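You operate a simulated robot arm through the tools that you are given. There is no shell and no other tool. Be economical: measure what you need, move in short steps, check, and stop when the job is done.

The job below is to be done with a simulated robot arm. You get a single attempt, and the scene is never put back.

TASK
Clamp the orange injector in the round holder and pump until it sprays.
Fine: swing clamp shut, star knob tight, press ZERO before you pump; afterwards open the grey vent tap. Leave TEST alone.

The check looks at the end state, three seconds after you hand in, the way a careful person would. Anything else that was tipped, shoved, dropped, spilled or broken makes it a failure.

THE ROBOT
A 7-joint arm with a two-finger parallel gripper, fixed in place. Base frame: the origin is at the foot of the arm, x ahead of it, y to its left, z up; the work surface is at about z = 900. Lengths are in mm, angles in rad, forces in N, time in s.
Its first joint turns from -2.897 to 2.897 rad. Payload 4.4 kg.
The tool frame sits at the grasp point between the pads (the TCP): z along the fingers, y along the line on which they close. The tips reach 23 mm beyond it. The gripper opens to 94 mm. The fingers are 38 mm wide and 10 mm thick; the gripper's body (54 by 96 mm) begins 39 mm behind the TCP.
Orientation is told as [roll, pitch, yaw] about the base's x, y, z axes, in that order, counted from this pose: with the fingers straight down and closing along the base's y, the tool's x points along the base's -x, its y along +y and its z along -z.

THE INTERFACE
- The arm moves only by the tool apply_moves. Its argument "deltas" is one flat list of numbers, 7 for each row, row after row: the opening, from 0 (shut) to 1 (fully open), then the shift along the tool's x, y, z in units of 50 mm (1.0 is 50 mm), then the turn, a rotation vector about the tool's x, y, z in units of 8 degrees (1.0 is 8 degrees). In form: [grip, x, y, z, ax, ay, az, grip, x, y, z, ax, ay, az, ...]. A call has 1 to 10 rows; each row shifts and turns the commanded pose from where the row before left it, along the tool's axes as they then stand. A call with a number of a shift or a turn outside -1 to 1 is refused whole. Rows are played at 5 a second. More than 50 mm and 0.15 rad between two rows, or a gripper value outside its range, and nothing of the call is played. A pose out of reach is approached as far as the arm can. The call stops where the force on the tool passes 90 N (or 10 N more than at its start, if that is more) or the arm is blocked; 0.2 s more then pass. The fingers move at their own pace (about 72 mm/s each) and stop on an object; they squeeze with about 33 N. The grip force told is the motor's: it shows also when the fingers shut on nothing. Time passes only in rows, and 0.2 s behind the last, so rows that do not move let the fingers close. It gives the time, the measured TCP pose, the force on the tool (base axes), the opening and the grip force at its end, in the units of the frame above (readings bear some noise), with the torque about the TCP (base axes, N m) and any sound that the robot's microphone picked up, and new pictures: "show" is both (left out), scene, wrist or none.
- Cameras (640 x 400 px; columns grow to the right, rows downward): "scene" is fixed at [216.3, 514, 1651]; the picture's right is [0.01, -1.00, 0.00], its down [-0.66, -0.01, -0.75] and it looks along [0.75, 0.01, -0.66] (base axes); focal length 250 px, centre (320, 200). "wrist" rides on the gripper at [86, 16, -74] in the tool frame; the picture's right is [-0.18, 0.98, 0.00], its down [-0.58, -0.11, -0.81] and it looks along [-0.79, -0.15, 0.59] (tool axes); focal length 243 px, centre (320, 200). There is no depth. A picture from a camera that has moved, and an enlarged one, comes with that camera's place and axes in the base frame and with its lens. The place of the scene camera against the robot may be out by one fixed shift of up to 18 mm in any direction.
- close_up(camera, box): a new picture of the part [left, top, right, bottom] of that camera's present view, enlarged. The clock stands still meanwhile.
- close_job(): hands the job in; it is judged then, once.

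Work in short steps. Places have to be worked out from the pictures, the camera data and where the tool is seen: move nearer, look again, correct. Check each grasp and each placing, and mend what went wrong. You have 120 turns and 200 pictures in all, those below and enlarged ones among them. Open the gripper and draw the arm clear of the work before you hand the job in, unless the task says otherwise; then end with one line.

The tools are called after "Request:" as name(argument=value, ...) on one line, values as JSON. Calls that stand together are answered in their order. apply_moves: Moves the arm, as the interface text tells. Its arguments: {"type":"object","properties":{"deltas":{"type":"array","items":{"type":"number"}},"show":{"type":"string","enum":["both","scene","wrist","none"]}},"required":["deltas"]} The other tools are called the same way: close_up (camera, box) takes an enlarged picture of a part of a camera's view; close_job () hands the job in.

At the start:

```text
time: 0.0
tcp_pos: [603.1, 399.2, 1472.8]
orientation: [-0.001, -0.001, 0.0]
wrist_force: [-0.2, -0.7, -1.5]
ft_torque: [-0.01, 0.0, 0.01]
finger_gap: 94.1
grip_force: 0.0
```

scene: 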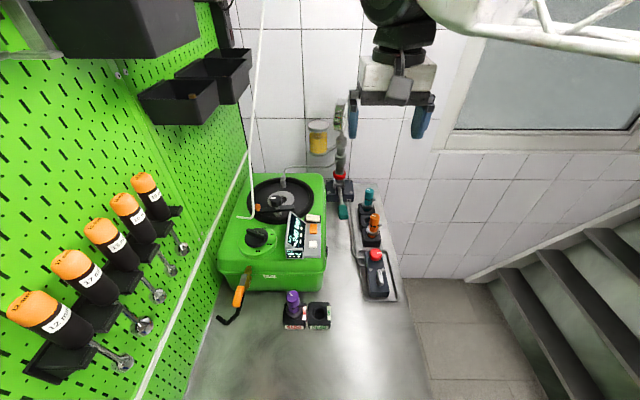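
wrist: 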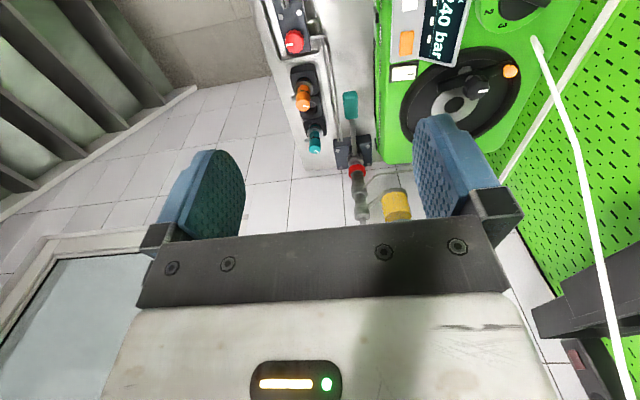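

I start by enlarging the work area to identify the injectors, holder, clamp, knob, buttons and tap.

Request:
close_up(camera="scene", box=[210, 160, 330, 235])

Request:
close_up(camera="scene", box=[300, 110, 420, 185])

Request:
close_up(camera="scene", box=[310, 180, 430, 255])

Request:
close_up(camera="scene", box=[310, 230, 430, 305])

Request:
close_up(camera="scene", box=[210, 220, 340, 335])

Request:
close_up(camera="wrist", box=[260, 0, 540, 230])

```text
5.33 times, centred on (270, 198) of scene
camera zoom: at [216.3, 514.0, 1651.0], right [0.01, -1.0, 0.0], down [-0.66, -0.01, -0.75], along [0.75, 0.01, -0.66], focal length 1333 px, centre (587, 213)
```

zoom: 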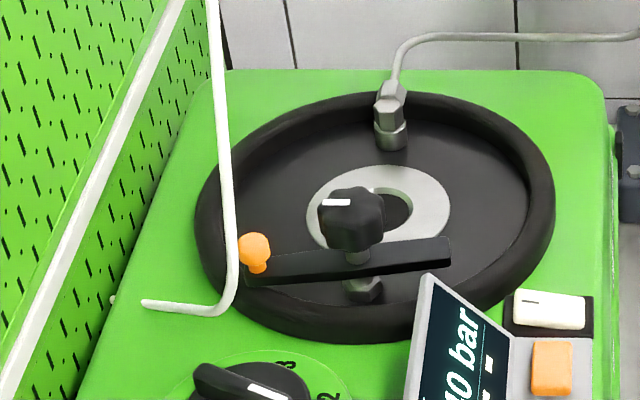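

```text
5.33 times, centred on (360, 148) of scene
camera zoom: at [216.3, 514.0, 1651.0], right [0.01, -1.0, 0.0], down [-0.66, -0.01, -0.75], along [0.75, 0.01, -0.66], focal length 1333 px, centre (107, 480)
```

zoom: 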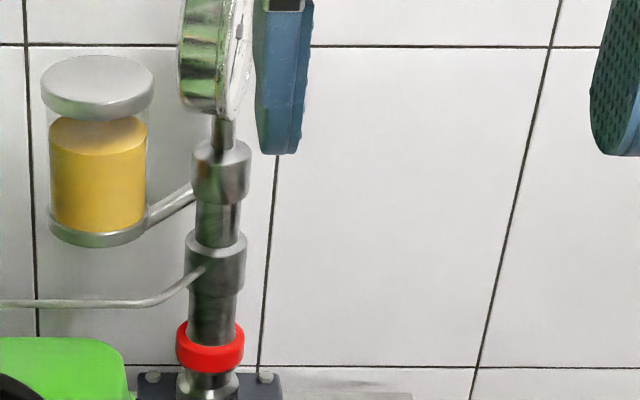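

```text
5.33 times, centred on (370, 218) of scene
camera zoom: at [216.3, 514.0, 1651.0], right [0.01, -1.0, 0.0], down [-0.66, -0.01, -0.75], along [0.75, 0.01, -0.66], focal length 1333 px, centre (53, 107)
```

zoom: 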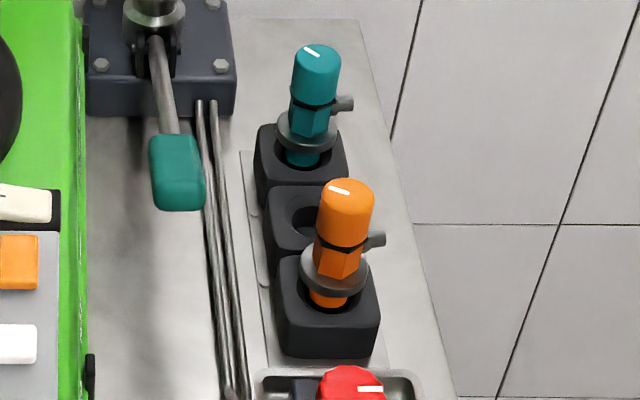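

```text
5.33 times, centred on (370, 268) of scene
camera zoom: at [216.3, 514.0, 1651.0], right [0.01, -1.0, 0.0], down [-0.66, -0.01, -0.75], along [0.75, 0.01, -0.66], focal length 1333 px, centre (53, -160)
```

zoom: 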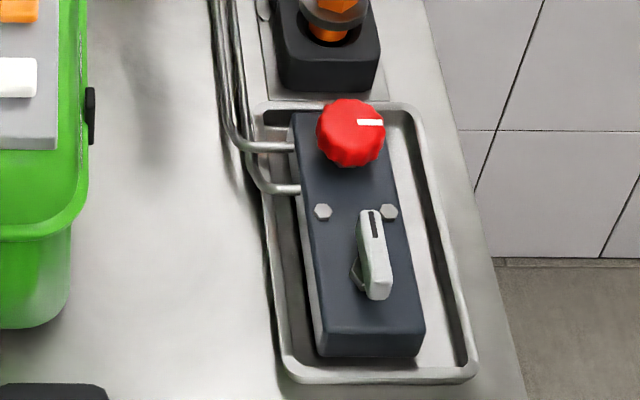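

```text
3.48 times, centred on (275, 278) of scene
camera zoom: at [216.3, 514.0, 1651.0], right [0.01, -1.0, 0.0], down [-0.66, -0.01, -0.75], along [0.75, 0.01, -0.66], focal length 870 px, centre (476, -70)
```

zoom: 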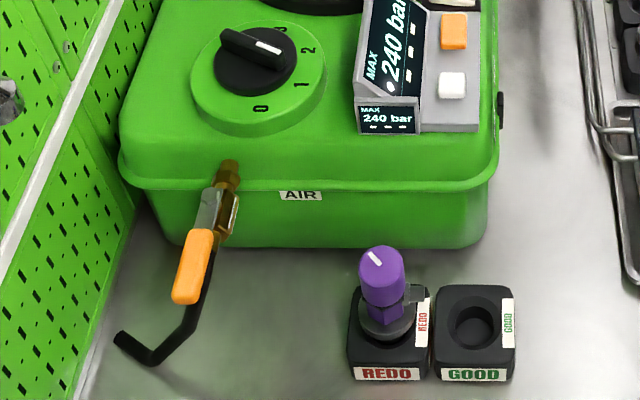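

```text
1.74 times, centred on (400, 115) of wrist
camera zoom: at [516.6, 414.5, 1547.7], right [0.18, 0.98, 0.0], down [0.58, -0.11, 0.81], along [0.79, -0.15, -0.59], focal length 422 px, centre (181, 348)
```

zoom: 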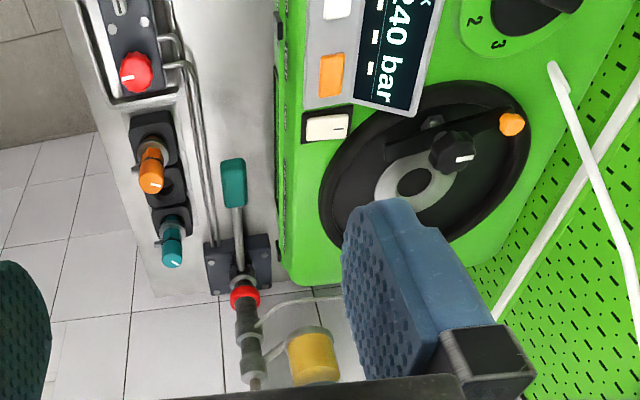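

The round holder (black dish with grey ring and swing clamp) seems to be near (814, 662, 1110). I move the wrist camera toward it for a closer look, keeping clear of the hanging white rod and the bins.

Request:
apply_moves(deltas=[1, 0.172, 0.8, 0.49, 0, 0, 0, 1, 0.172, 0.8, 0.49, 0, 0, 0, 1, 0.172, 0.8, 0.49, 0, 0, 0, 1, 0.172, 0.8, 0.49, 0, 0, 0, 1, 0.172, 0.8, 0.49, 0, 0, 0], show="both")

```text
time: 1.2
tcp_pos: [558.8, 598.4, 1351.3]
orientation: [0.002, -0.003, 0.0]
wrist_force: [-1.2, 0.7, 0.4]
ft_torque: [0.02, -0.03, -0.02]
finger_gap: 94.0
grip_force: 0.1
camera wrist: at [472.6, 614.6, 1426.3], right [0.18, 0.98, 0.0], down [0.58, -0.11, 0.81], along [0.79, -0.15, -0.59], focal length 243 px, centre (320, 200)
```

scene: 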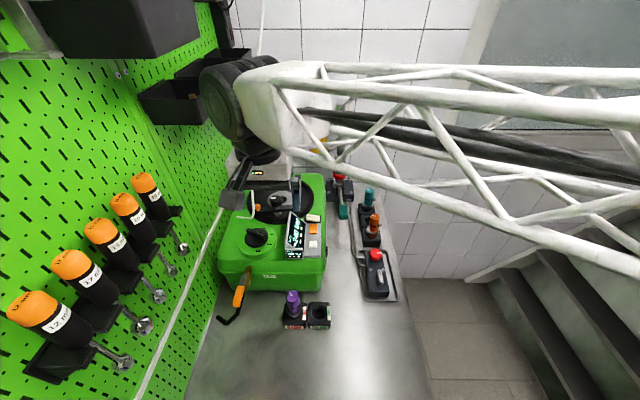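
wrist: 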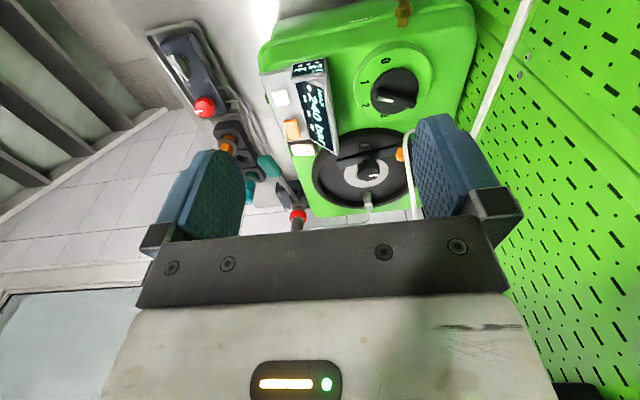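

Request:
close_up(camera="wrist", box=[260, 120, 430, 226])

Request:
close_up(camera="wrist", box=[255, 40, 355, 170])

Request:
close_up(camera="wrist", box=[140, 10, 320, 220])

```text
3.76 times, centred on (345, 173) of wrist
camera zoom: at [472.6, 614.6, 1426.3], right [0.18, 0.98, 0.0], down [0.58, -0.11, 0.81], along [0.79, -0.15, -0.59], focal length 913 px, centre (226, 302)
```

zoom: 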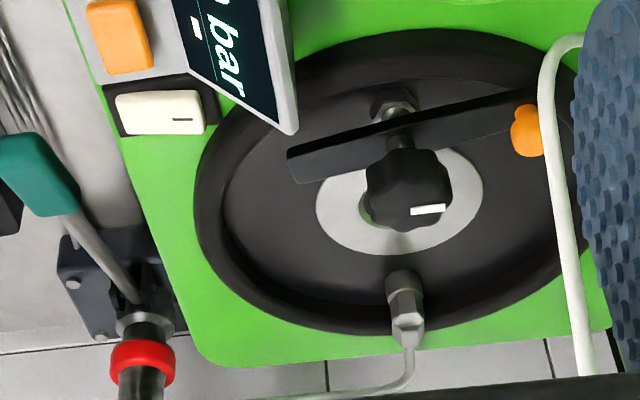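

```text
3.08 times, centred on (305, 105) of wrist
camera zoom: at [472.6, 614.6, 1426.3], right [0.18, 0.98, 0.0], down [0.58, -0.11, 0.81], along [0.79, -0.15, -0.59], focal length 746 px, centre (366, 492)
```

zoom: 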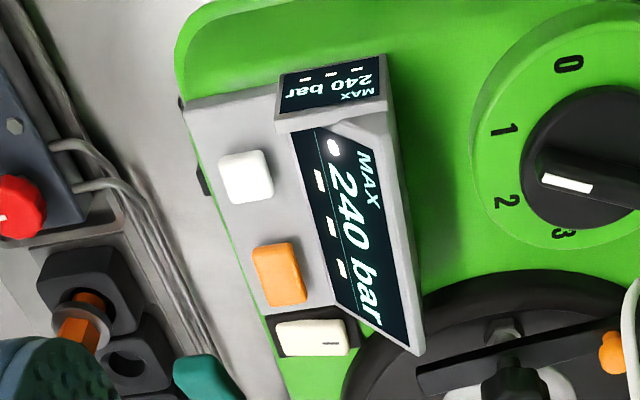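

```text
1.90 times, centred on (230, 115) of wrist
camera zoom: at [472.6, 614.6, 1426.3], right [0.18, 0.98, 0.0], down [0.58, -0.11, 0.81], along [0.79, -0.15, -0.59], focal length 462 px, centre (491, 362)
```

zoom: 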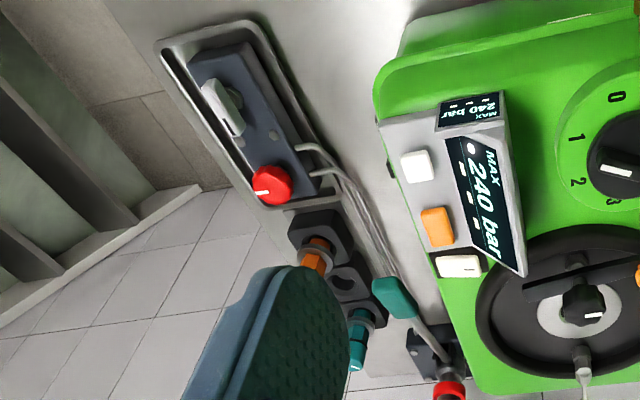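

The display and buttons need reading; zooming the scene view there.

Request:
close_up(camera="scene", box=[280, 205, 328, 265])

Request:
close_up(camera="wrist", box=[265, 50, 345, 160])

```text
6.67 times, centred on (304, 235) of scene
camera zoom: at [216.3, 514.0, 1651.0], right [0.01, -1.0, 0.0], down [-0.66, -0.01, -0.75], along [0.75, 0.01, -0.66], focal length 1666 px, centre (427, -33)
```

zoom: 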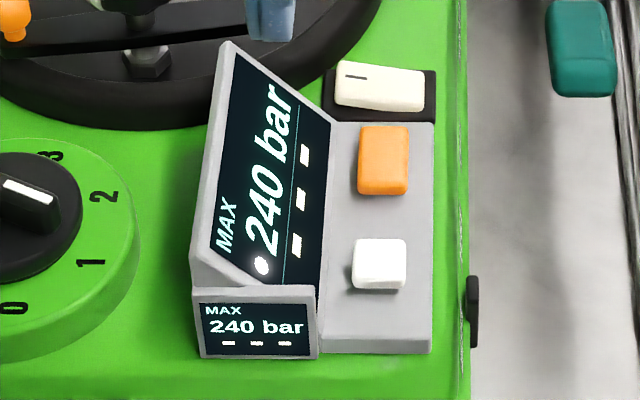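

```text
3.64 times, centred on (305, 105) of wrist
camera zoom: at [472.6, 614.6, 1426.3], right [0.18, 0.98, 0.0], down [0.58, -0.11, 0.81], along [0.79, -0.15, -0.59], focal length 882 px, centre (374, 546)
```

zoom: 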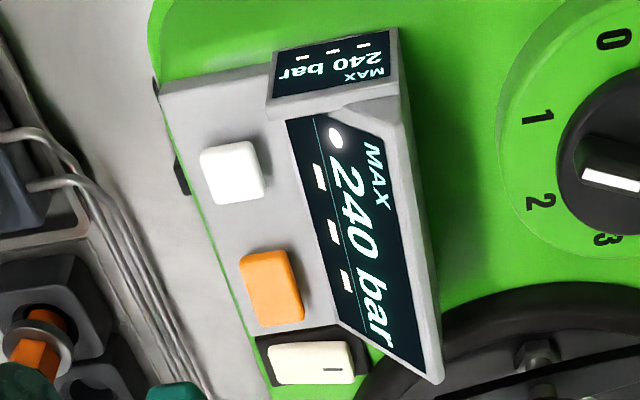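

Two wrist views put the star knob at about (786, 639, 1140) and the white button near (623, 538, 1150). I move the wrist camera closer to the buttons to read them.

Request:
apply_moves(deltas=[1, 0.2, -0.25, 0.85, 0, 0, 0, 1, 0.2, -0.25, 0.85, 0, 0, 0, 1, 0.2, -0.25, 0.85, 0, 0, 0], show="wrist")

Request:
close_up(camera="wrist", box=[250, 130, 390, 218])

```text
time: 2.0
tcp_pos: [531.6, 560.4, 1222.3]
orientation: [0.001, -0.002, -0.001]
wrist_force: [0.2, 0.1, 0.7]
ft_torque: [0.0, 0.02, 0.01]
finger_gap: 94.0
grip_force: 0.1
camera wrist: at [443.8, 576.6, 1297.5], right [0.18, 0.98, 0.0], down [0.58, -0.11, 0.81], along [0.79, -0.15, -0.59], focal length 243 px, centre (320, 200)
```

wrist: 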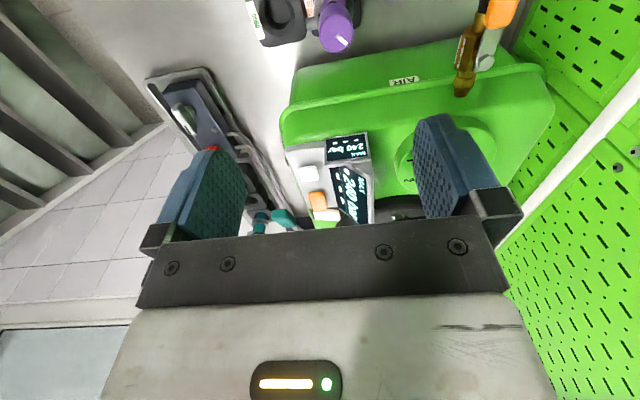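

```text
4.55 times, centred on (320, 174) of wrist
camera zoom: at [443.8, 576.6, 1297.5], right [0.18, 0.98, 0.0], down [0.58, -0.11, 0.81], along [0.79, -0.15, -0.59], focal length 1103 px, centre (320, 318)
```

zoom: 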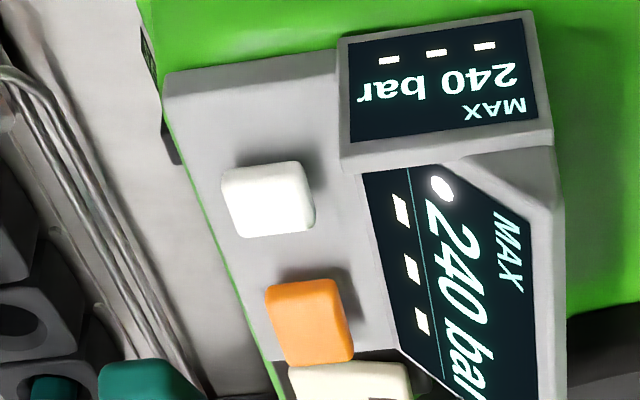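

No labels are visible from this side, so I look at the panel from the right-hand side, turning the wrist camera towards +y.

Request:
apply_moves(deltas=[1, -0.36, -0.87, -0.27, 0, 0, 0, 1, -0.36, -0.87, -0.27, 0, 0, 0, 1, -0.36, -0.87, -0.27, 0, 0, 0, 1, -0.36, -0.87, -0.27, 0, 0, 0, 1, -0.36, -0.87, -0.27, 0, 0, 0, 1, -0.36, -0.87, -0.27, 0, 0, 0, 1, 0, 0, 0, 0, 0, -1, 1, 0, 0, 0, 0, 0, -1, 1, 0, 0, 0, 0, 0, -1], show="none")

Request:
apply_moves(deltas=[1, 0, 0, 0, 0, 0, -1, 1, 0, 0, 0, 0, 0, -1, 1, 0, 0, 0, 0, 0, -1, 1, 0, 0, 0, 0, 0, -1, 1, 0, 0, 0, 0, 0, -1, 1, 0, 0, 0, 0, 0, -1, 1, 0, 0, 0, 0, 0, -1, 1, 0, 0, 0, 0, 0, -1], show="wrist")

```text
time: 4.0
tcp_pos: [638.1, 299.3, 1305.3]
orientation: [-0.001, 0.001, 0.42]
wrist_force: [-0.9, -0.8, 1.7]
ft_torque: [0.01, -0.03, 0.04]
finger_gap: 94.1
grip_force: 0.0
```

```text
time: 5.8
tcp_pos: [638.1, 299.2, 1303.5]
orientation: [0.002, 0.001, 1.537]
wrist_force: [0.3, -0.1, 0.8]
ft_torque: [-0.02, 0.0, -0.02]
finger_gap: 93.8
grip_force: 0.0
camera wrist: at [618.8, 214.3, 1378.5], right [-0.98, 0.22, 0.0], down [0.13, 0.58, 0.81], along [0.17, 0.79, -0.59], focal length 243 px, centre (320, 200)
```

wrist: 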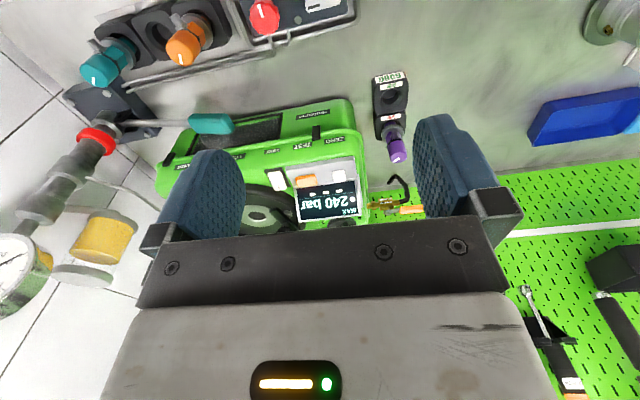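

Request:
close_up(camera="wrist", box=[150, 90, 370, 230])

Request:
close_up(camera="wrist", box=[60, 0, 350, 140])

Request:
close_up(camera="wrist", box=[260, 120, 360, 190])

```text
2.86 times, centred on (260, 160) of wrist
camera zoom: at [618.8, 214.3, 1378.5], right [-0.98, 0.22, 0.0], down [0.13, 0.58, 0.81], along [0.17, 0.79, -0.59], focal length 693 px, centre (491, 314)
```

zoom: 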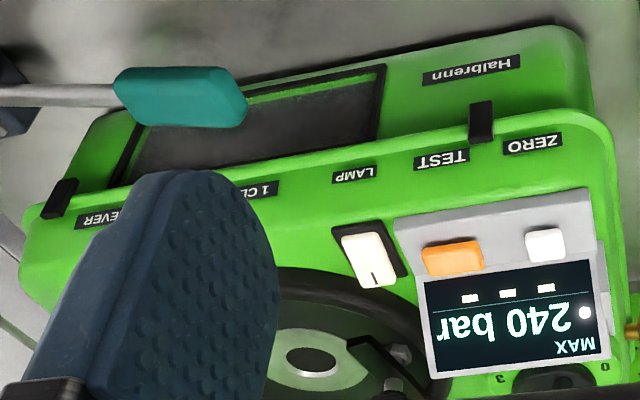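

```text
2.21 times, centred on (205, 70) of wrist
camera zoom: at [618.8, 214.3, 1378.5], right [-0.98, 0.22, 0.0], down [0.13, 0.58, 0.81], along [0.17, 0.79, -0.59], focal length 535 px, centre (574, 487)
```

zoom: 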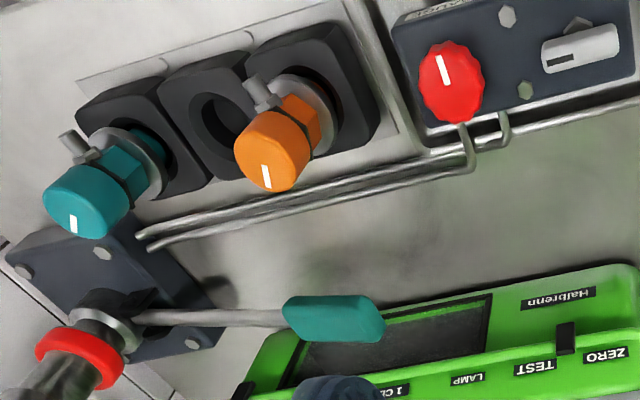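

```text
5.71 times, centred on (310, 155) of wrist
camera zoom: at [618.8, 214.3, 1378.5], right [-0.98, 0.22, 0.0], down [0.13, 0.58, 0.81], along [0.17, 0.79, -0.59], focal length 1386 px, centre (377, 457)
```

zoom: 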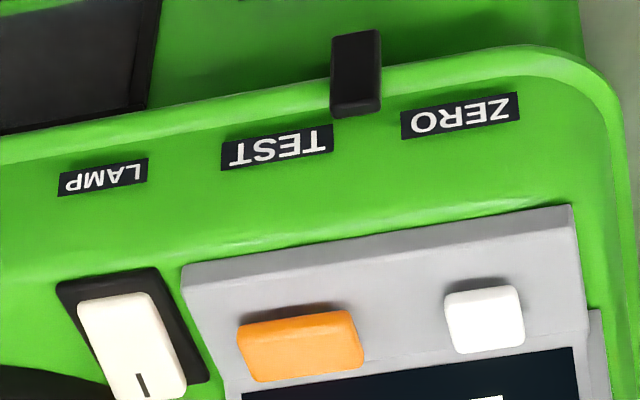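

Labels: the white button is ZERO, orange is TEST, the rocker is LAMP. Now I look at the right-hand block with red knob and grey tap for its labels.

Request:
apply_moves(deltas=[1, 1, 0.27, -0.2, 0, 0, 0, 1, 1, 0.27, -0.2, 0, 0, 0, 1, 1, 0.27, -0.2, 0, 0, 0], show="wrist")

Request:
close_up(camera="wrist", box=[60, 0, 350, 200])

Request:
close_up(camera="wrist", box=[260, 0, 430, 110])

```text
refused: row 1 steps farther than a row can; nothing moved
```

```text
2.00 times, centred on (205, 100) of wrist
camera zoom: at [618.8, 214.3, 1378.5], right [-0.98, 0.22, 0.0], down [0.13, 0.58, 0.81], along [0.17, 0.79, -0.59], focal length 485 px, centre (550, 400)
```

zoom: 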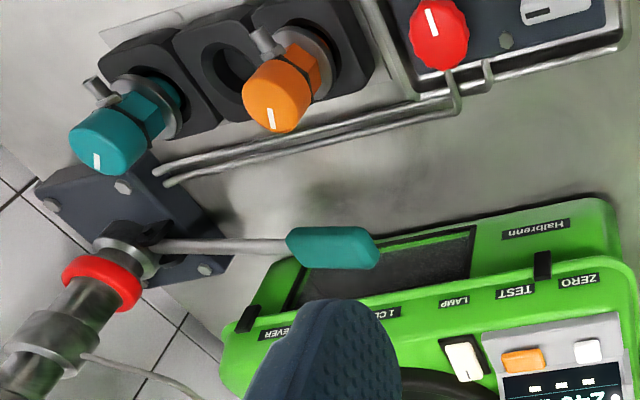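

```text
3.64 times, centred on (345, 55) of wrist
camera zoom: at [618.8, 214.3, 1378.5], right [-0.98, 0.22, 0.0], down [0.13, 0.58, 0.81], along [0.17, 0.79, -0.59], focal length 882 px, centre (229, 727)
```

zoom: 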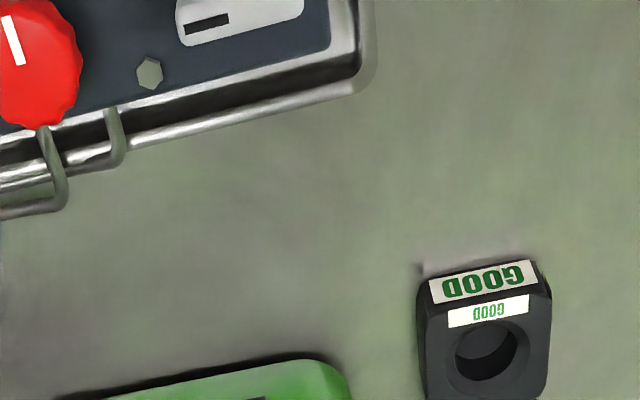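

The row was too long; I repeat with shorter rows.

Request:
apply_moves(deltas=[1, 0.85, 0.2, -0.2, 0, 0, 0, 1, 0.85, 0.2, -0.2, 0, 0, 0, 1, 0.85, 0.2, -0.2, 0, 0, 0, 1, 0.85, 0.2, -0.2, 0, 0, 0], show="wrist")

Request:
close_up(camera="wrist", box=[70, 0, 390, 190])

```text
time: 6.8
tcp_pos: [590.9, 129.9, 1341.0]
orientation: [0.002, 0.001, 1.536]
wrist_force: [-0.3, -0.1, -0.2]
ft_torque: [0.03, -0.02, 0.01]
finger_gap: 94.2
grip_force: 0.1
camera wrist: at [572.5, 43.3, 1416.4], right [-0.98, 0.22, 0.0], down [0.13, 0.58, 0.81], along [0.18, 0.79, -0.59], focal length 243 px, centre (320, 200)
```

wrist: 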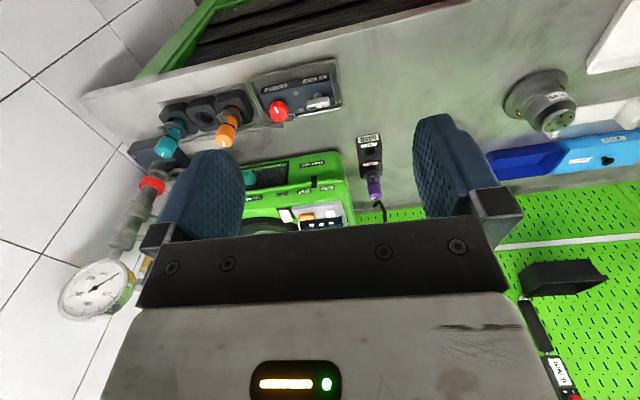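

```text
2.00 times, centred on (230, 95) of wrist
camera zoom: at [572.5, 43.3, 1416.4], right [-0.98, 0.22, 0.0], down [0.13, 0.58, 0.81], along [0.18, 0.79, -0.59], focal length 485 px, centre (500, 410)
```

zoom: 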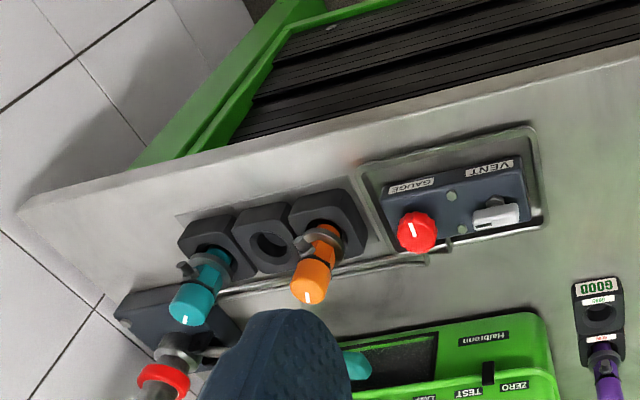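

Tap = VENT confirmed; the lever handle is near (852, 423, 1029) and the orange injector's cap top is near (837, 320, 1025). Next I look at the holder and clamp from the right, nearer.

Request:
apply_moves(deltas=[1, -0.81, -0.475, 0.26, 0, 0, 0, 1, -0.81, -0.475, 0.26, 0, 0, 0, 1, -0.81, -0.475, 0.26, 0, 0, 0, 1, -0.81, -0.475, 0.26, 0, 0, 0, 1, -0.81, -0.475, 0.26, 0, 0, 0, 1, -0.81, -0.475, 0.26, 0, 0, 0, 1, -0.81, -0.475, 0.26, 0, 0, 0, 1, -0.81, -0.475, 0.26, 0, 0, 0, 1, -0.81, -0.475, 0.26, 0, 0, 0], show="wrist")

Request:
close_up(camera="wrist", box=[240, 70, 440, 225])

```text
time: 8.8
tcp_pos: [821.9, 488.0, 1230.5]
orientation: [-0.003, -0.002, 1.536]
wrist_force: [0.3, -0.1, 1.5]
ft_torque: [0.04, -0.03, 0.01]
finger_gap: 94.1
grip_force: 0.0
camera wrist: at [803.2, 401.5, 1304.9], right [-0.98, 0.22, 0.0], down [0.13, 0.58, 0.81], along [0.18, 0.79, -0.59], focal length 243 px, centre (320, 200)
```

wrist: 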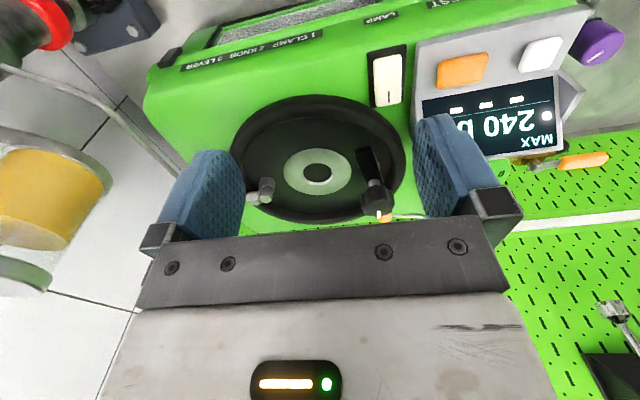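

```text
2.58 times, centred on (340, 148) of wrist
camera zoom: at [803.2, 401.5, 1304.9], right [-0.98, 0.22, 0.0], down [0.13, 0.58, 0.81], along [0.18, 0.79, -0.59], focal length 626 px, centre (268, 336)
```

zoom: 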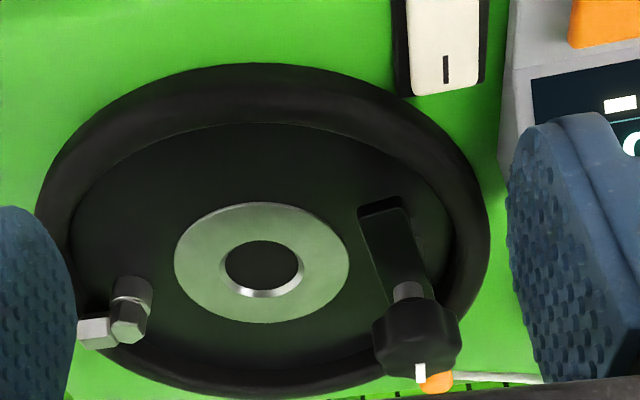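

The panel reads "1 CLAMP 2 KNOB 3 LEVER"; the ring is at about (860, 640, 1080), knob (788, 639, 1139). The white rod passes close over the dish, so I zoom to see what it is.

Request:
close_up(camera="scene", box=[190, 0, 330, 230])

Request:
close_up(camera="wrist", box=[330, 150, 640, 300])

```text
1.74 times, centred on (260, 115) of scene
camera zoom: at [216.3, 514.0, 1651.0], right [0.01, -1.0, 0.0], down [-0.66, -0.01, -0.75], along [0.75, 0.01, -0.66], focal length 435 px, centre (424, 348)
```

zoom: 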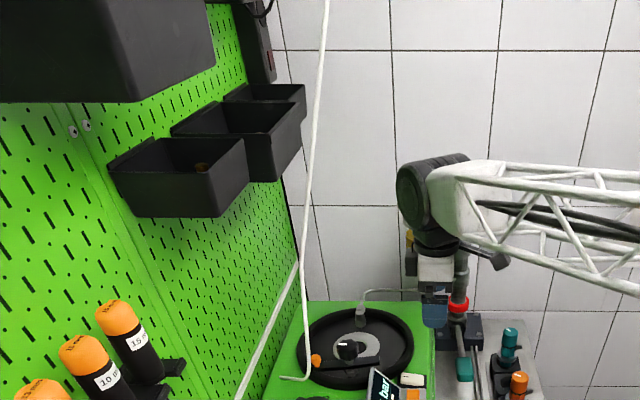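

```text
2.06 times, centred on (485, 225) of wrist
camera zoom: at [803.2, 401.5, 1304.9], right [-0.98, 0.22, 0.0], down [0.13, 0.58, 0.81], along [0.18, 0.79, -0.59], focal length 501 px, centre (-21, 148)
```

zoom: 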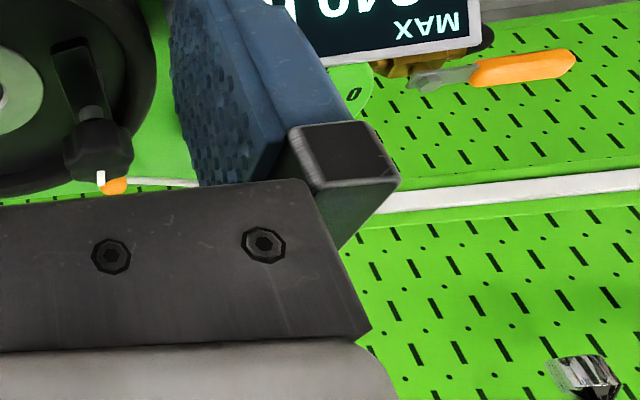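

The rod leans over the left side of the dish and could foul the wrist. I back off, turn the tool back and look at it properly with the fingers tilted forward.

Request:
apply_moves(deltas=[1, 0, 0.8, -0.57, 0, 0, 0, 1, 0, 0.8, -0.57, 0, 0, 0, 1, 0, 0.8, -0.57, 0, 0, 0, 1, 0, 0.8, -0.57, 0, 0, 0, 1, 0, 0.8, -0.57, 0, 0, 0, 1, 0, 0.8, -0.57, 0, 0, 0, 1, 0, 0.8, -0.57, 0, 0, 0, 1, 0, 0, 0, 0, 0, 1, 1, 0, 0, 0, 0, 0, 1, 1, 0, 0, 0, 0, 0, 1], show="none")

Request:
apply_moves(deltas=[1, 0, 0, 0, 0, 0, 1, 1, 0, 0, 0, 0, 0, 1, 1, 0, 0, 0, 0, 0, 1, 1, 0, 0, 0, 0, 0, 1, 1, 0, 0, 0, 0, 0, 1, 1, 0, 0, 0, 0, 0, 1, 1, 0, 0, 0, 0, 0, 1, 1, 0, 0, 0, 0, 0, 1], show="wrist")

```text
time: 11.0
tcp_pos: [538.6, 498.5, 1425.5]
orientation: [-0.001, 0.0, 1.116]
wrist_force: [-0.6, 0.6, 0.2]
ft_torque: [-0.03, -0.01, -0.03]
finger_gap: 93.9
grip_force: 0.1
```

```text
time: 12.8
tcp_pos: [538.4, 497.2, 1427.4]
orientation: [0.0, -0.001, -0.001]
wrist_force: [0.7, 0.3, -0.4]
ft_torque: [-0.01, 0.02, 0.0]
finger_gap: 94.0
grip_force: 0.1
camera wrist: at [452.7, 513.8, 1501.1], right [0.19, 0.98, 0.0], down [0.58, -0.11, 0.81], along [0.79, -0.15, -0.59], focal length 243 px, centre (320, 200)
```

wrist: 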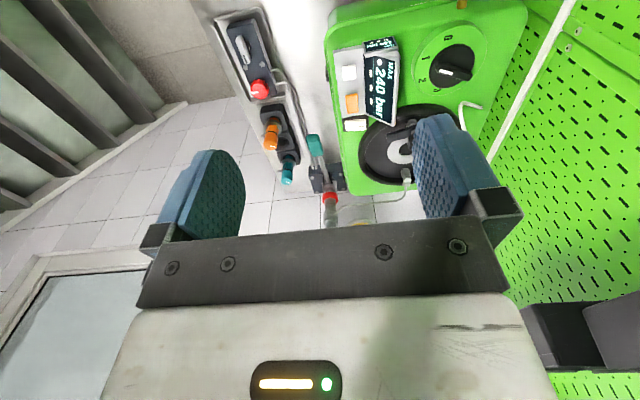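

Tilting the fingers forward and slightly left to see the rod's full run.

Request:
apply_moves(deltas=[1, 0, 0, 0, 0, 0, -1, 1, 0, 0, 0, 0, 0, -1, 1, 0, 0, 0, 0, 0, -1, 1, 0, 0, 0, 0, -1, 0, 1, 0, 0, 0, 0, -1, 0, 1, 0, 0, 0, 0, -1, 0, 1, 0, 0, 0, 0, -1, 0], show="wrist")

```text
time: 14.4
tcp_pos: [539.5, 497.6, 1424.6]
orientation: [-0.001, -0.562, 0.419]
wrist_force: [0.7, 0.1, -0.6]
ft_torque: [0.01, 0.03, -0.01]
finger_gap: 93.9
grip_force: 0.1
camera wrist: at [429.8, 466.7, 1443.3], right [-0.26, 0.96, 0.1], down [0.1, -0.07, 0.99], along [0.96, 0.27, -0.08], focal length 243 px, centre (320, 200)
```

wrist: 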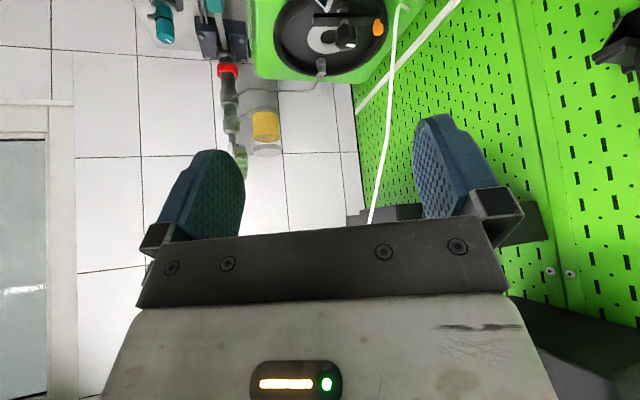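

The rod is a curved hose running from about (707, 694, 1154) up through (744, 659, 1350), so I'll work the holder with the tool tilted in from the −y side. I return to straight, then turn to yaw −90° with camera on top.

Request:
apply_moves(deltas=[1, 0, 0, 0, 0, 1, 0, 1, 0, 0, 0, 0, 1, 0, 1, 0, 0, 0, 0, 1, 0, 1, 0, 0, 0, 0, 1, 0, 1, 0, 0, 0, 0, 0, 1, 1, 0, 0, 0, 0, 0, 1, 1, 0, 0, 0, 0, 0, 1, 1, 0, 0, 0, 0, 0, 1, 1, 0, 0, 0, 0, 0, 1, 1, 0, 0, 0, 0, 0, 1], show="none")

Request:
apply_moves(deltas=[1, 0, 0, 0, 0, 0, 1, 1, 0, 0, 0, 0, 0, 1, 1, 0, 0, 0, 0, 0, 1, 1, 0, 0, 0, 0, 0, 1, 1, 0, 0, 0, 0, 0, 1, 1, 0, 0, 0, 0, 0, 1, 1, 0, 0, 0, 0, 0, 1, 1, 0, 0, 0, 0, 0, 1, 1, 0, 0, 0, 0, 0, 0.25], show="none")

```text
time: 16.6
tcp_pos: [540.3, 498.1, 1426.7]
orientation: [-0.001, 0.001, -0.42]
wrist_force: [-0.6, 0.1, 0.7]
ft_torque: [-0.03, 0.0, -0.03]
finger_gap: 94.2
grip_force: 0.1
```

```text
time: 18.6
tcp_pos: [538.9, 497.9, 1426.3]
orientation: [0.001, 0.002, -1.573]
wrist_force: [0.4, 0.5, 0.2]
ft_torque: [0.0, -0.01, -0.01]
finger_gap: 94.0
grip_force: 0.1
```

Moving over the injector rack at a safe height.

Request:
apply_moves(deltas=[1, -0.507, 0.662, 0.391, 0, 0, 0, 1, -0.507, 0.662, 0.391, 0, 0, 0, 1, -0.507, 0.662, 0.391, 0, 0, 0, 1, -0.507, 0.662, 0.391, 0, 0, 0, 1, -0.507, 0.662, 0.391, 0, 0, 0, 1, -0.507, 0.662, 0.391, 0, 0, 0, 1, -0.507, 0.662, 0.391, 0, 0, 0, 1, -0.507, 0.662, 0.391, 0, 0, 0, 1, -0.507, 0.662, 0.391, 0, 0, 0], show="none")

Request:
apply_moves(deltas=[1, 0, 0, 0, 0, 1, 0, 1, 0, 0, 0, 0, 1, 0, 1, 0, 0, 0, 0, 1, 0, 1, 0, 0, 0, 0, 1, 0, 1, 0, 0, 0, 0, 1, 0, 1, 0, 0, 0, 0, 0.625, 0], show="both")

```text
time: 20.6
tcp_pos: [836.0, 269.4, 1255.1]
orientation: [0.001, 0.001, -1.57]
wrist_force: [-0.1, -0.6, 0.6]
ft_torque: [-0.01, -0.01, 0.01]
finger_gap: 93.8
grip_force: 0.1
```

```text
time: 22.0
tcp_pos: [837.2, 267.8, 1250.0]
orientation: [0.002, 0.786, -1.568]
wrist_force: [-0.1, -0.8, 0.3]
ft_torque: [0.0, -0.02, -0.02]
finger_gap: 94.0
grip_force: 0.0
camera wrist: at [853.5, 277.1, 1364.9], right [0.98, -0.13, -0.13], down [-0.11, -0.98, 0.16], along [-0.15, -0.14, -0.98], focal length 243 px, centre (320, 200)
```

scene: 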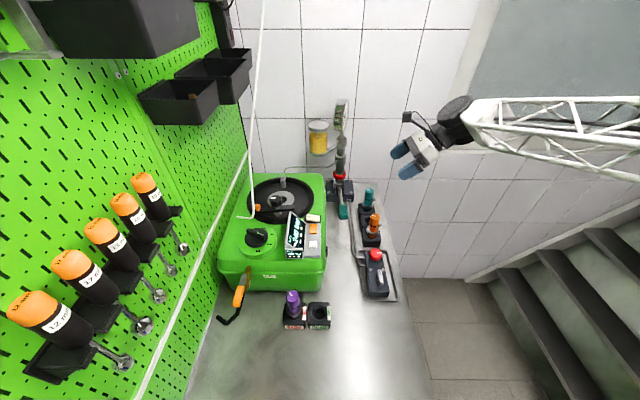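
wrist: 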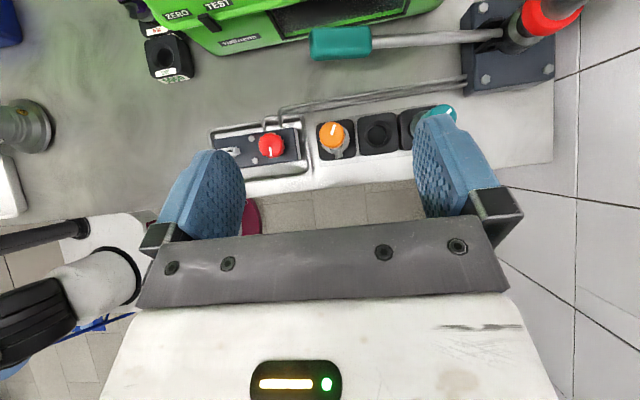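

A good top-down view. I zoom on the injector rack, the lever and tap.

Request:
close_up(camera="wrist", box=[200, 90, 420, 210])

Request:
close_up(camera="wrist", box=[290, 0, 600, 110])

```text
2.91 times, centred on (310, 150) of wrist
camera zoom: at [853.5, 277.1, 1364.9], right [0.98, -0.13, -0.13], down [-0.11, -0.98, 0.16], along [-0.15, -0.14, -0.98], focal length 706 px, centre (349, 346)
```

zoom: 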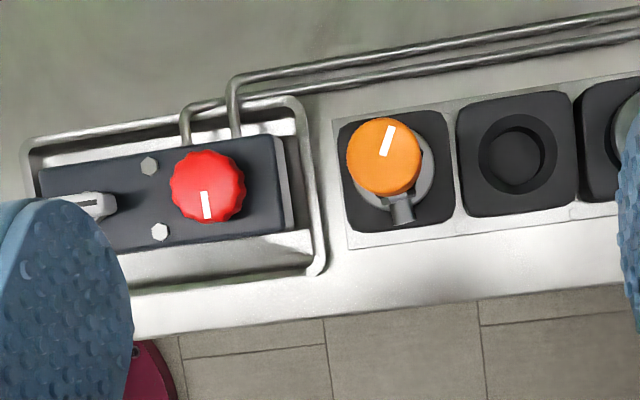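

```text
2.06 times, centred on (445, 55) of wrist
camera zoom: at [853.5, 277.1, 1364.9], right [0.98, -0.13, -0.13], down [-0.11, -0.98, 0.16], along [-0.15, -0.14, -0.98], focal length 501 px, centre (62, 499)
```

zoom: 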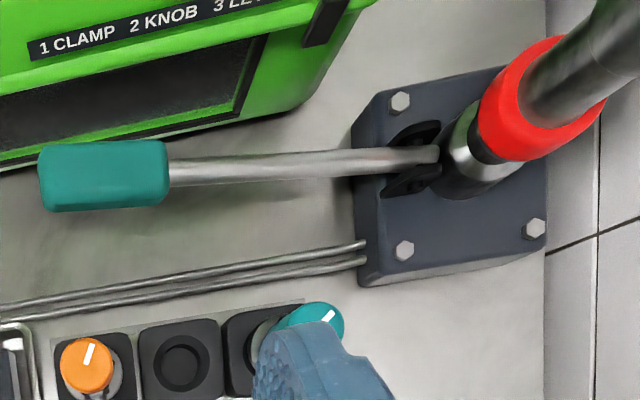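

Cap is near (830, 315), top about z 1027, about 36 mm wide, nub pointing −y. I descend to hover just above it with the gripper partly open.

Request:
apply_moves(deltas=[0.7, -0.36, -0.035, 0.7, 0, 0, 0, 0.7, -0.36, -0.035, 0.7, 0, 0, 0, 0.7, -0.36, -0.035, 0.7, 0, 0, 0, 0.7, -0.36, -0.035, 0.7, 0, 0, 0], show="wrist")

Request:
close_up(camera="wrist", box=[200, 80, 440, 230])

```text
time: 23.0
tcp_pos: [830.0, 319.2, 1101.8]
orientation: [0.004, 0.784, -1.57]
wrist_force: [0.6, 0.1, 0.1]
ft_torque: [0.0, -0.01, -0.01]
finger_gap: 65.7
grip_force: 0.0
camera wrist: at [847.2, 326.8, 1214.6], right [0.98, -0.13, -0.13], down [-0.11, -0.98, 0.16], along [-0.15, -0.14, -0.98], focal length 243 px, centre (320, 200)
```

wrist: 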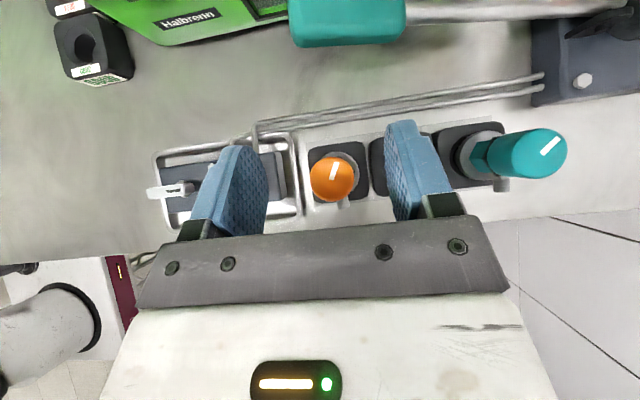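

```text
2.67 times, centred on (320, 155) of wrist
camera zoom: at [847.2, 326.8, 1214.6], right [0.98, -0.13, -0.13], down [-0.11, -0.98, 0.16], along [-0.15, -0.14, -0.98], focal length 647 px, centre (320, 320)
```

zoom: 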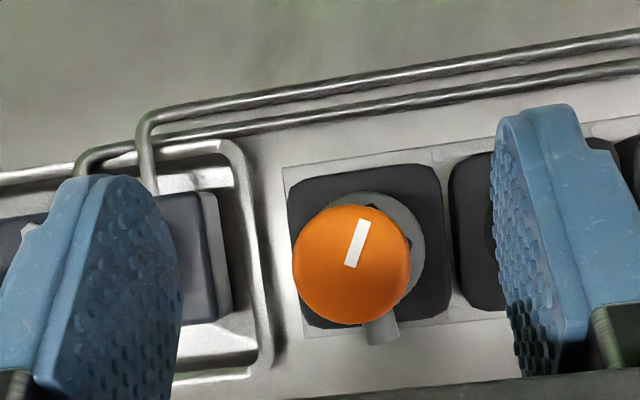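

Triangulated cap top at (830, 315, 1028). I lower to z≈1010 and close on the cap.

Request:
apply_moves(deltas=[0.7, -0.34, 0, 0.31, 0, 0, 0, 0.7, -0.34, 0, 0.31, 0, 0, 0, 0.7, -0.34, 0, 0.31, 0, 0, 0, 0.7, -0.34, 0, 0.31, 0, 0, 0], show="wrist")

Request:
apply_moves(deltas=[0, 0, 0, 0, 0, 0, 0, 0, 0, 0, 0, 0, 0, 0, 0, 0, 0, 0, 0, 0, 0, 0, 0, 0, 0, 0, 0, 0], show="wrist")

```text
time: 24.0
tcp_pos: [830.4, 311.4, 1007.3]
orientation: [0.0, 0.786, -1.57]
wrist_force: [0.3, 0.0, 0.0]
ft_torque: [-0.01, 0.01, -0.04]
finger_gap: 65.6
grip_force: 0.0
camera wrist: at [847.4, 321.0, 1122.0], right [0.98, -0.13, -0.13], down [-0.11, -0.98, 0.16], along [-0.15, -0.14, -0.98], focal length 243 px, centre (320, 200)
```

wrist: 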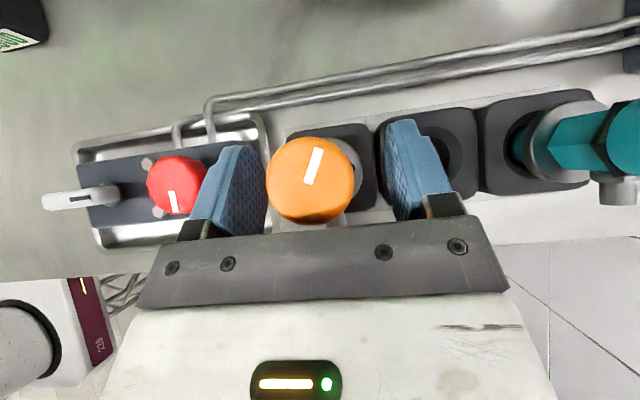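

```text
time: 25.0
tcp_pos: [830.1, 312.6, 1007.3]
orientation: [0.0, 0.786, -1.57]
wrist_force: [-0.3, 0.1, -0.6]
ft_torque: [0.01, 0.01, -0.01]
finger_gap: 33.3
grip_force: 33.4
camera wrist: at [847.3, 321.1, 1121.7], right [0.98, -0.13, -0.13], down [-0.11, -0.98, 0.16], along [-0.15, -0.14, -0.98], focal length 243 px, centre (320, 200)
```

wrist: 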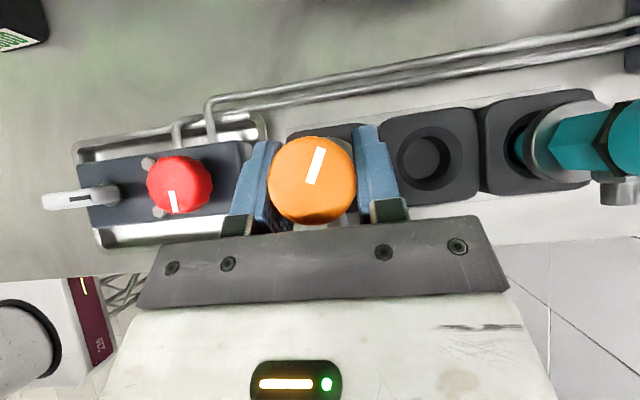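

Cap is gripped (33.3 mm, 33 N). I lift straight up and check.

Request:
apply_moves(deltas=[0, 0.35, 0, -0.35, 0, 0, 0, 0, 0.35, 0, -0.35, 0, 0, 0, 0, 0.7, 0, -0.7, 0, 0, 0, 0, 0.7, 0, -0.7, 0, 0, 0, 0, 0.7, 0, -0.7, 0, 0, 0], show="both")

Request:
close_up(camera="scene", box=[320, 110, 480, 220])

```text
time: 26.2
tcp_pos: [829.0, 314.8, 1204.7]
orientation: [-0.005, 0.786, -1.574]
wrist_force: [0.3, 0.0, -3.8]
ft_torque: [0.02, 0.03, 0.05]
finger_gap: 33.1
grip_force: 32.6
camera wrist: at [846.1, 323.0, 1318.8], right [0.98, -0.13, -0.13], down [-0.11, -0.98, 0.16], along [-0.15, -0.14, -0.98], focal length 243 px, centre (320, 200)
```

scene: 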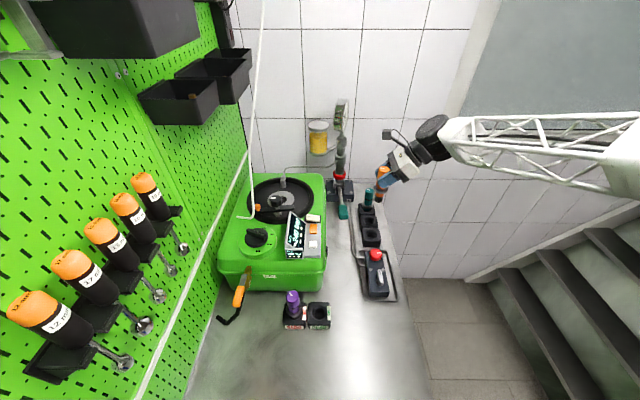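
wrist: 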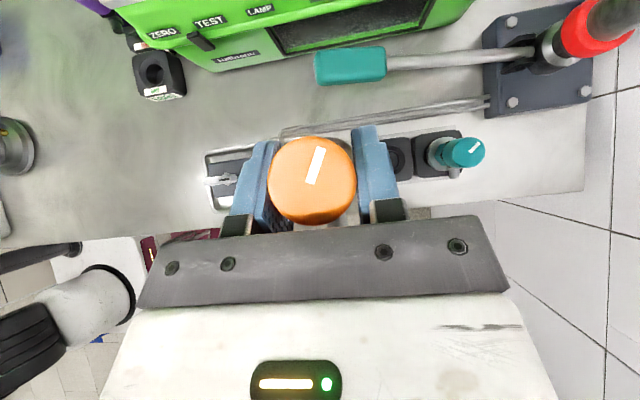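

```text
3.64 times, centred on (400, 165) of scene
camera zoom: at [216.3, 514.0, 1651.0], right [0.01, -1.0, 0.0], down [-0.66, -0.01, -0.75], along [0.75, 0.01, -0.66], focal length 909 px, centre (29, 327)
```

zoom: 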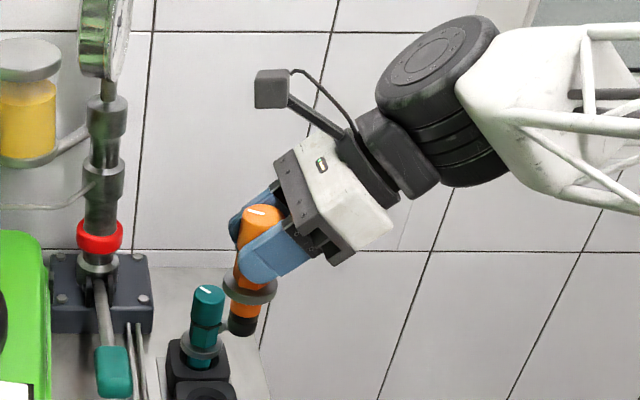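

Held firmly; tip about 98 mm below TCP, collar about 55 mm below. I carry it toward the holder at z≈1225, stopping short to check reach.

Request:
apply_moves(deltas=[0, 0.707, 0.0886, 0.606, 0, 0, 0, 0, 0.707, 0.0886, 0.606, 0, 0, 0, 0, 0.707, 0.0886, 0.606, 0, 0, 0, 0, 0.707, 0.0886, 0.606, 0, 0, 0, 0, 0.707, 0.0886, 0.606, 0, 0, 0], show="both")

```text
time: 27.4
tcp_pos: [854.1, 543.7, 1225.4]
orientation: [-0.001, 0.785, -1.572]
wrist_force: [-0.3, -0.1, -2.2]
ft_torque: [-0.01, -0.04, 0.02]
finger_gap: 33.1
grip_force: 33.0
camera wrist: at [869.5, 551.5, 1340.4], right [0.98, -0.13, -0.13], down [-0.11, -0.98, 0.16], along [-0.15, -0.14, -0.98], focal length 243 px, centre (320, 200)
```

scene: 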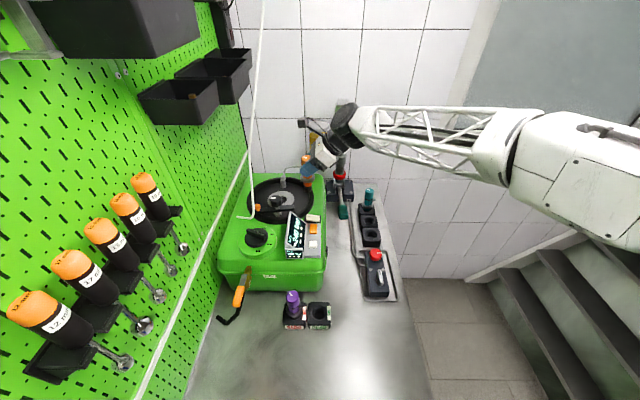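
wrist: 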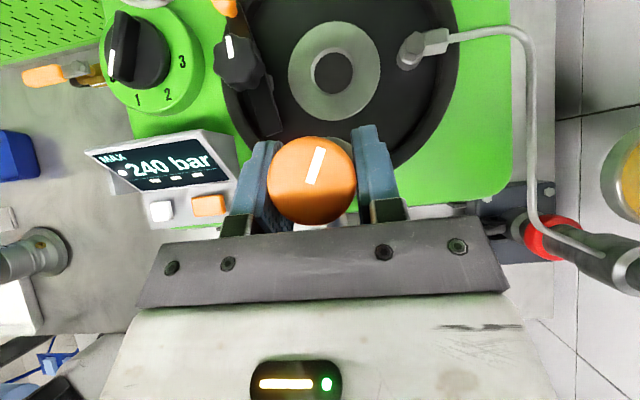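

Clear top-down view of ring and hole; zooming to locate the hole centre.

Request:
close_up(camera="wrist", box=[200, 0, 450, 156])

```text
2.56 times, centred on (325, 78) of wrist
camera zoom: at [869.5, 551.5, 1340.4], right [0.98, -0.13, -0.13], down [-0.11, -0.98, 0.16], along [-0.15, -0.14, -0.98], focal length 621 px, centre (307, 512)
```

zoom: 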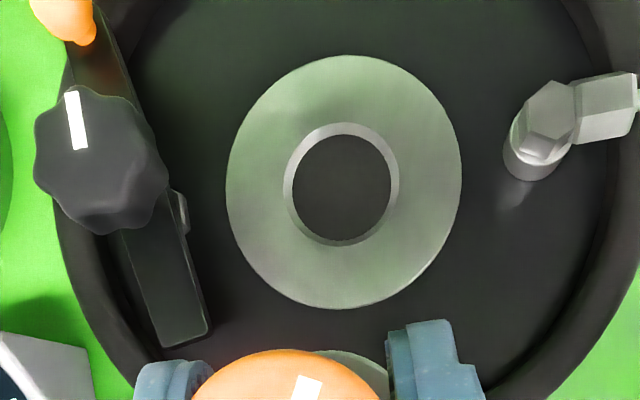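

Hole centre is at (860.5, 642), opening about 40 mm. I move above it.

Request:
apply_moves(deltas=[0, 0.453, 0.045, 0.453, 0, 0, 0, 0, 0.453, 0.045, 0.453, 0, 0, 0, 0, 0.453, 0.045, 0.453, 0, 0, 0, 0, 0, 0, 0, 0, 0, 0], show="both")

Request:
close_up(camera="scene", box=[210, 110, 370, 230])

```text
time: 28.4
tcp_pos: [858.2, 640.0, 1225.0]
orientation: [0.002, 0.785, -1.571]
wrist_force: [-0.5, 0.1, -2.6]
ft_torque: [-0.03, 0.02, -0.02]
finger_gap: 33.1
grip_force: 33.1
camera wrist: at [875.2, 649.8, 1339.3], right [0.98, -0.13, -0.13], down [-0.11, -0.98, 0.16], along [-0.15, -0.14, -0.98], focal length 243 px, centre (320, 200)
```

scene: 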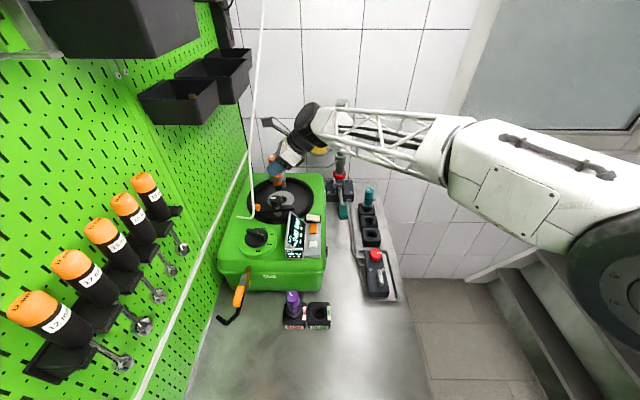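
wrist: 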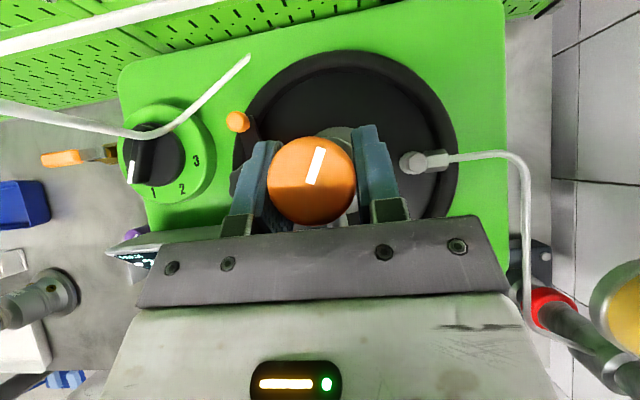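

```text
3.33 times, centred on (290, 170) of scene
camera zoom: at [216.3, 514.0, 1651.0], right [0.01, -1.0, 0.0], down [-0.66, -0.01, -0.75], along [0.75, 0.01, -0.66], focal length 833 px, centre (420, 300)
```

zoom: 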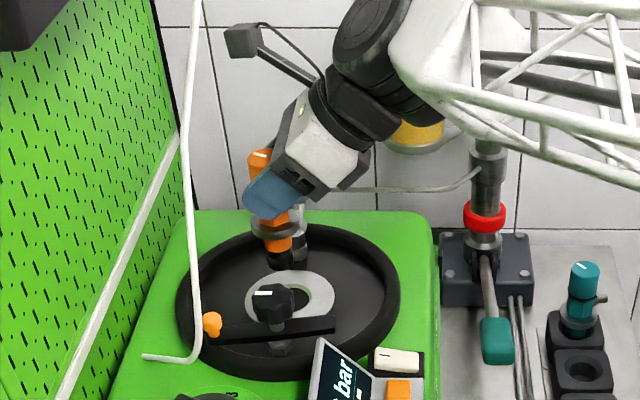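

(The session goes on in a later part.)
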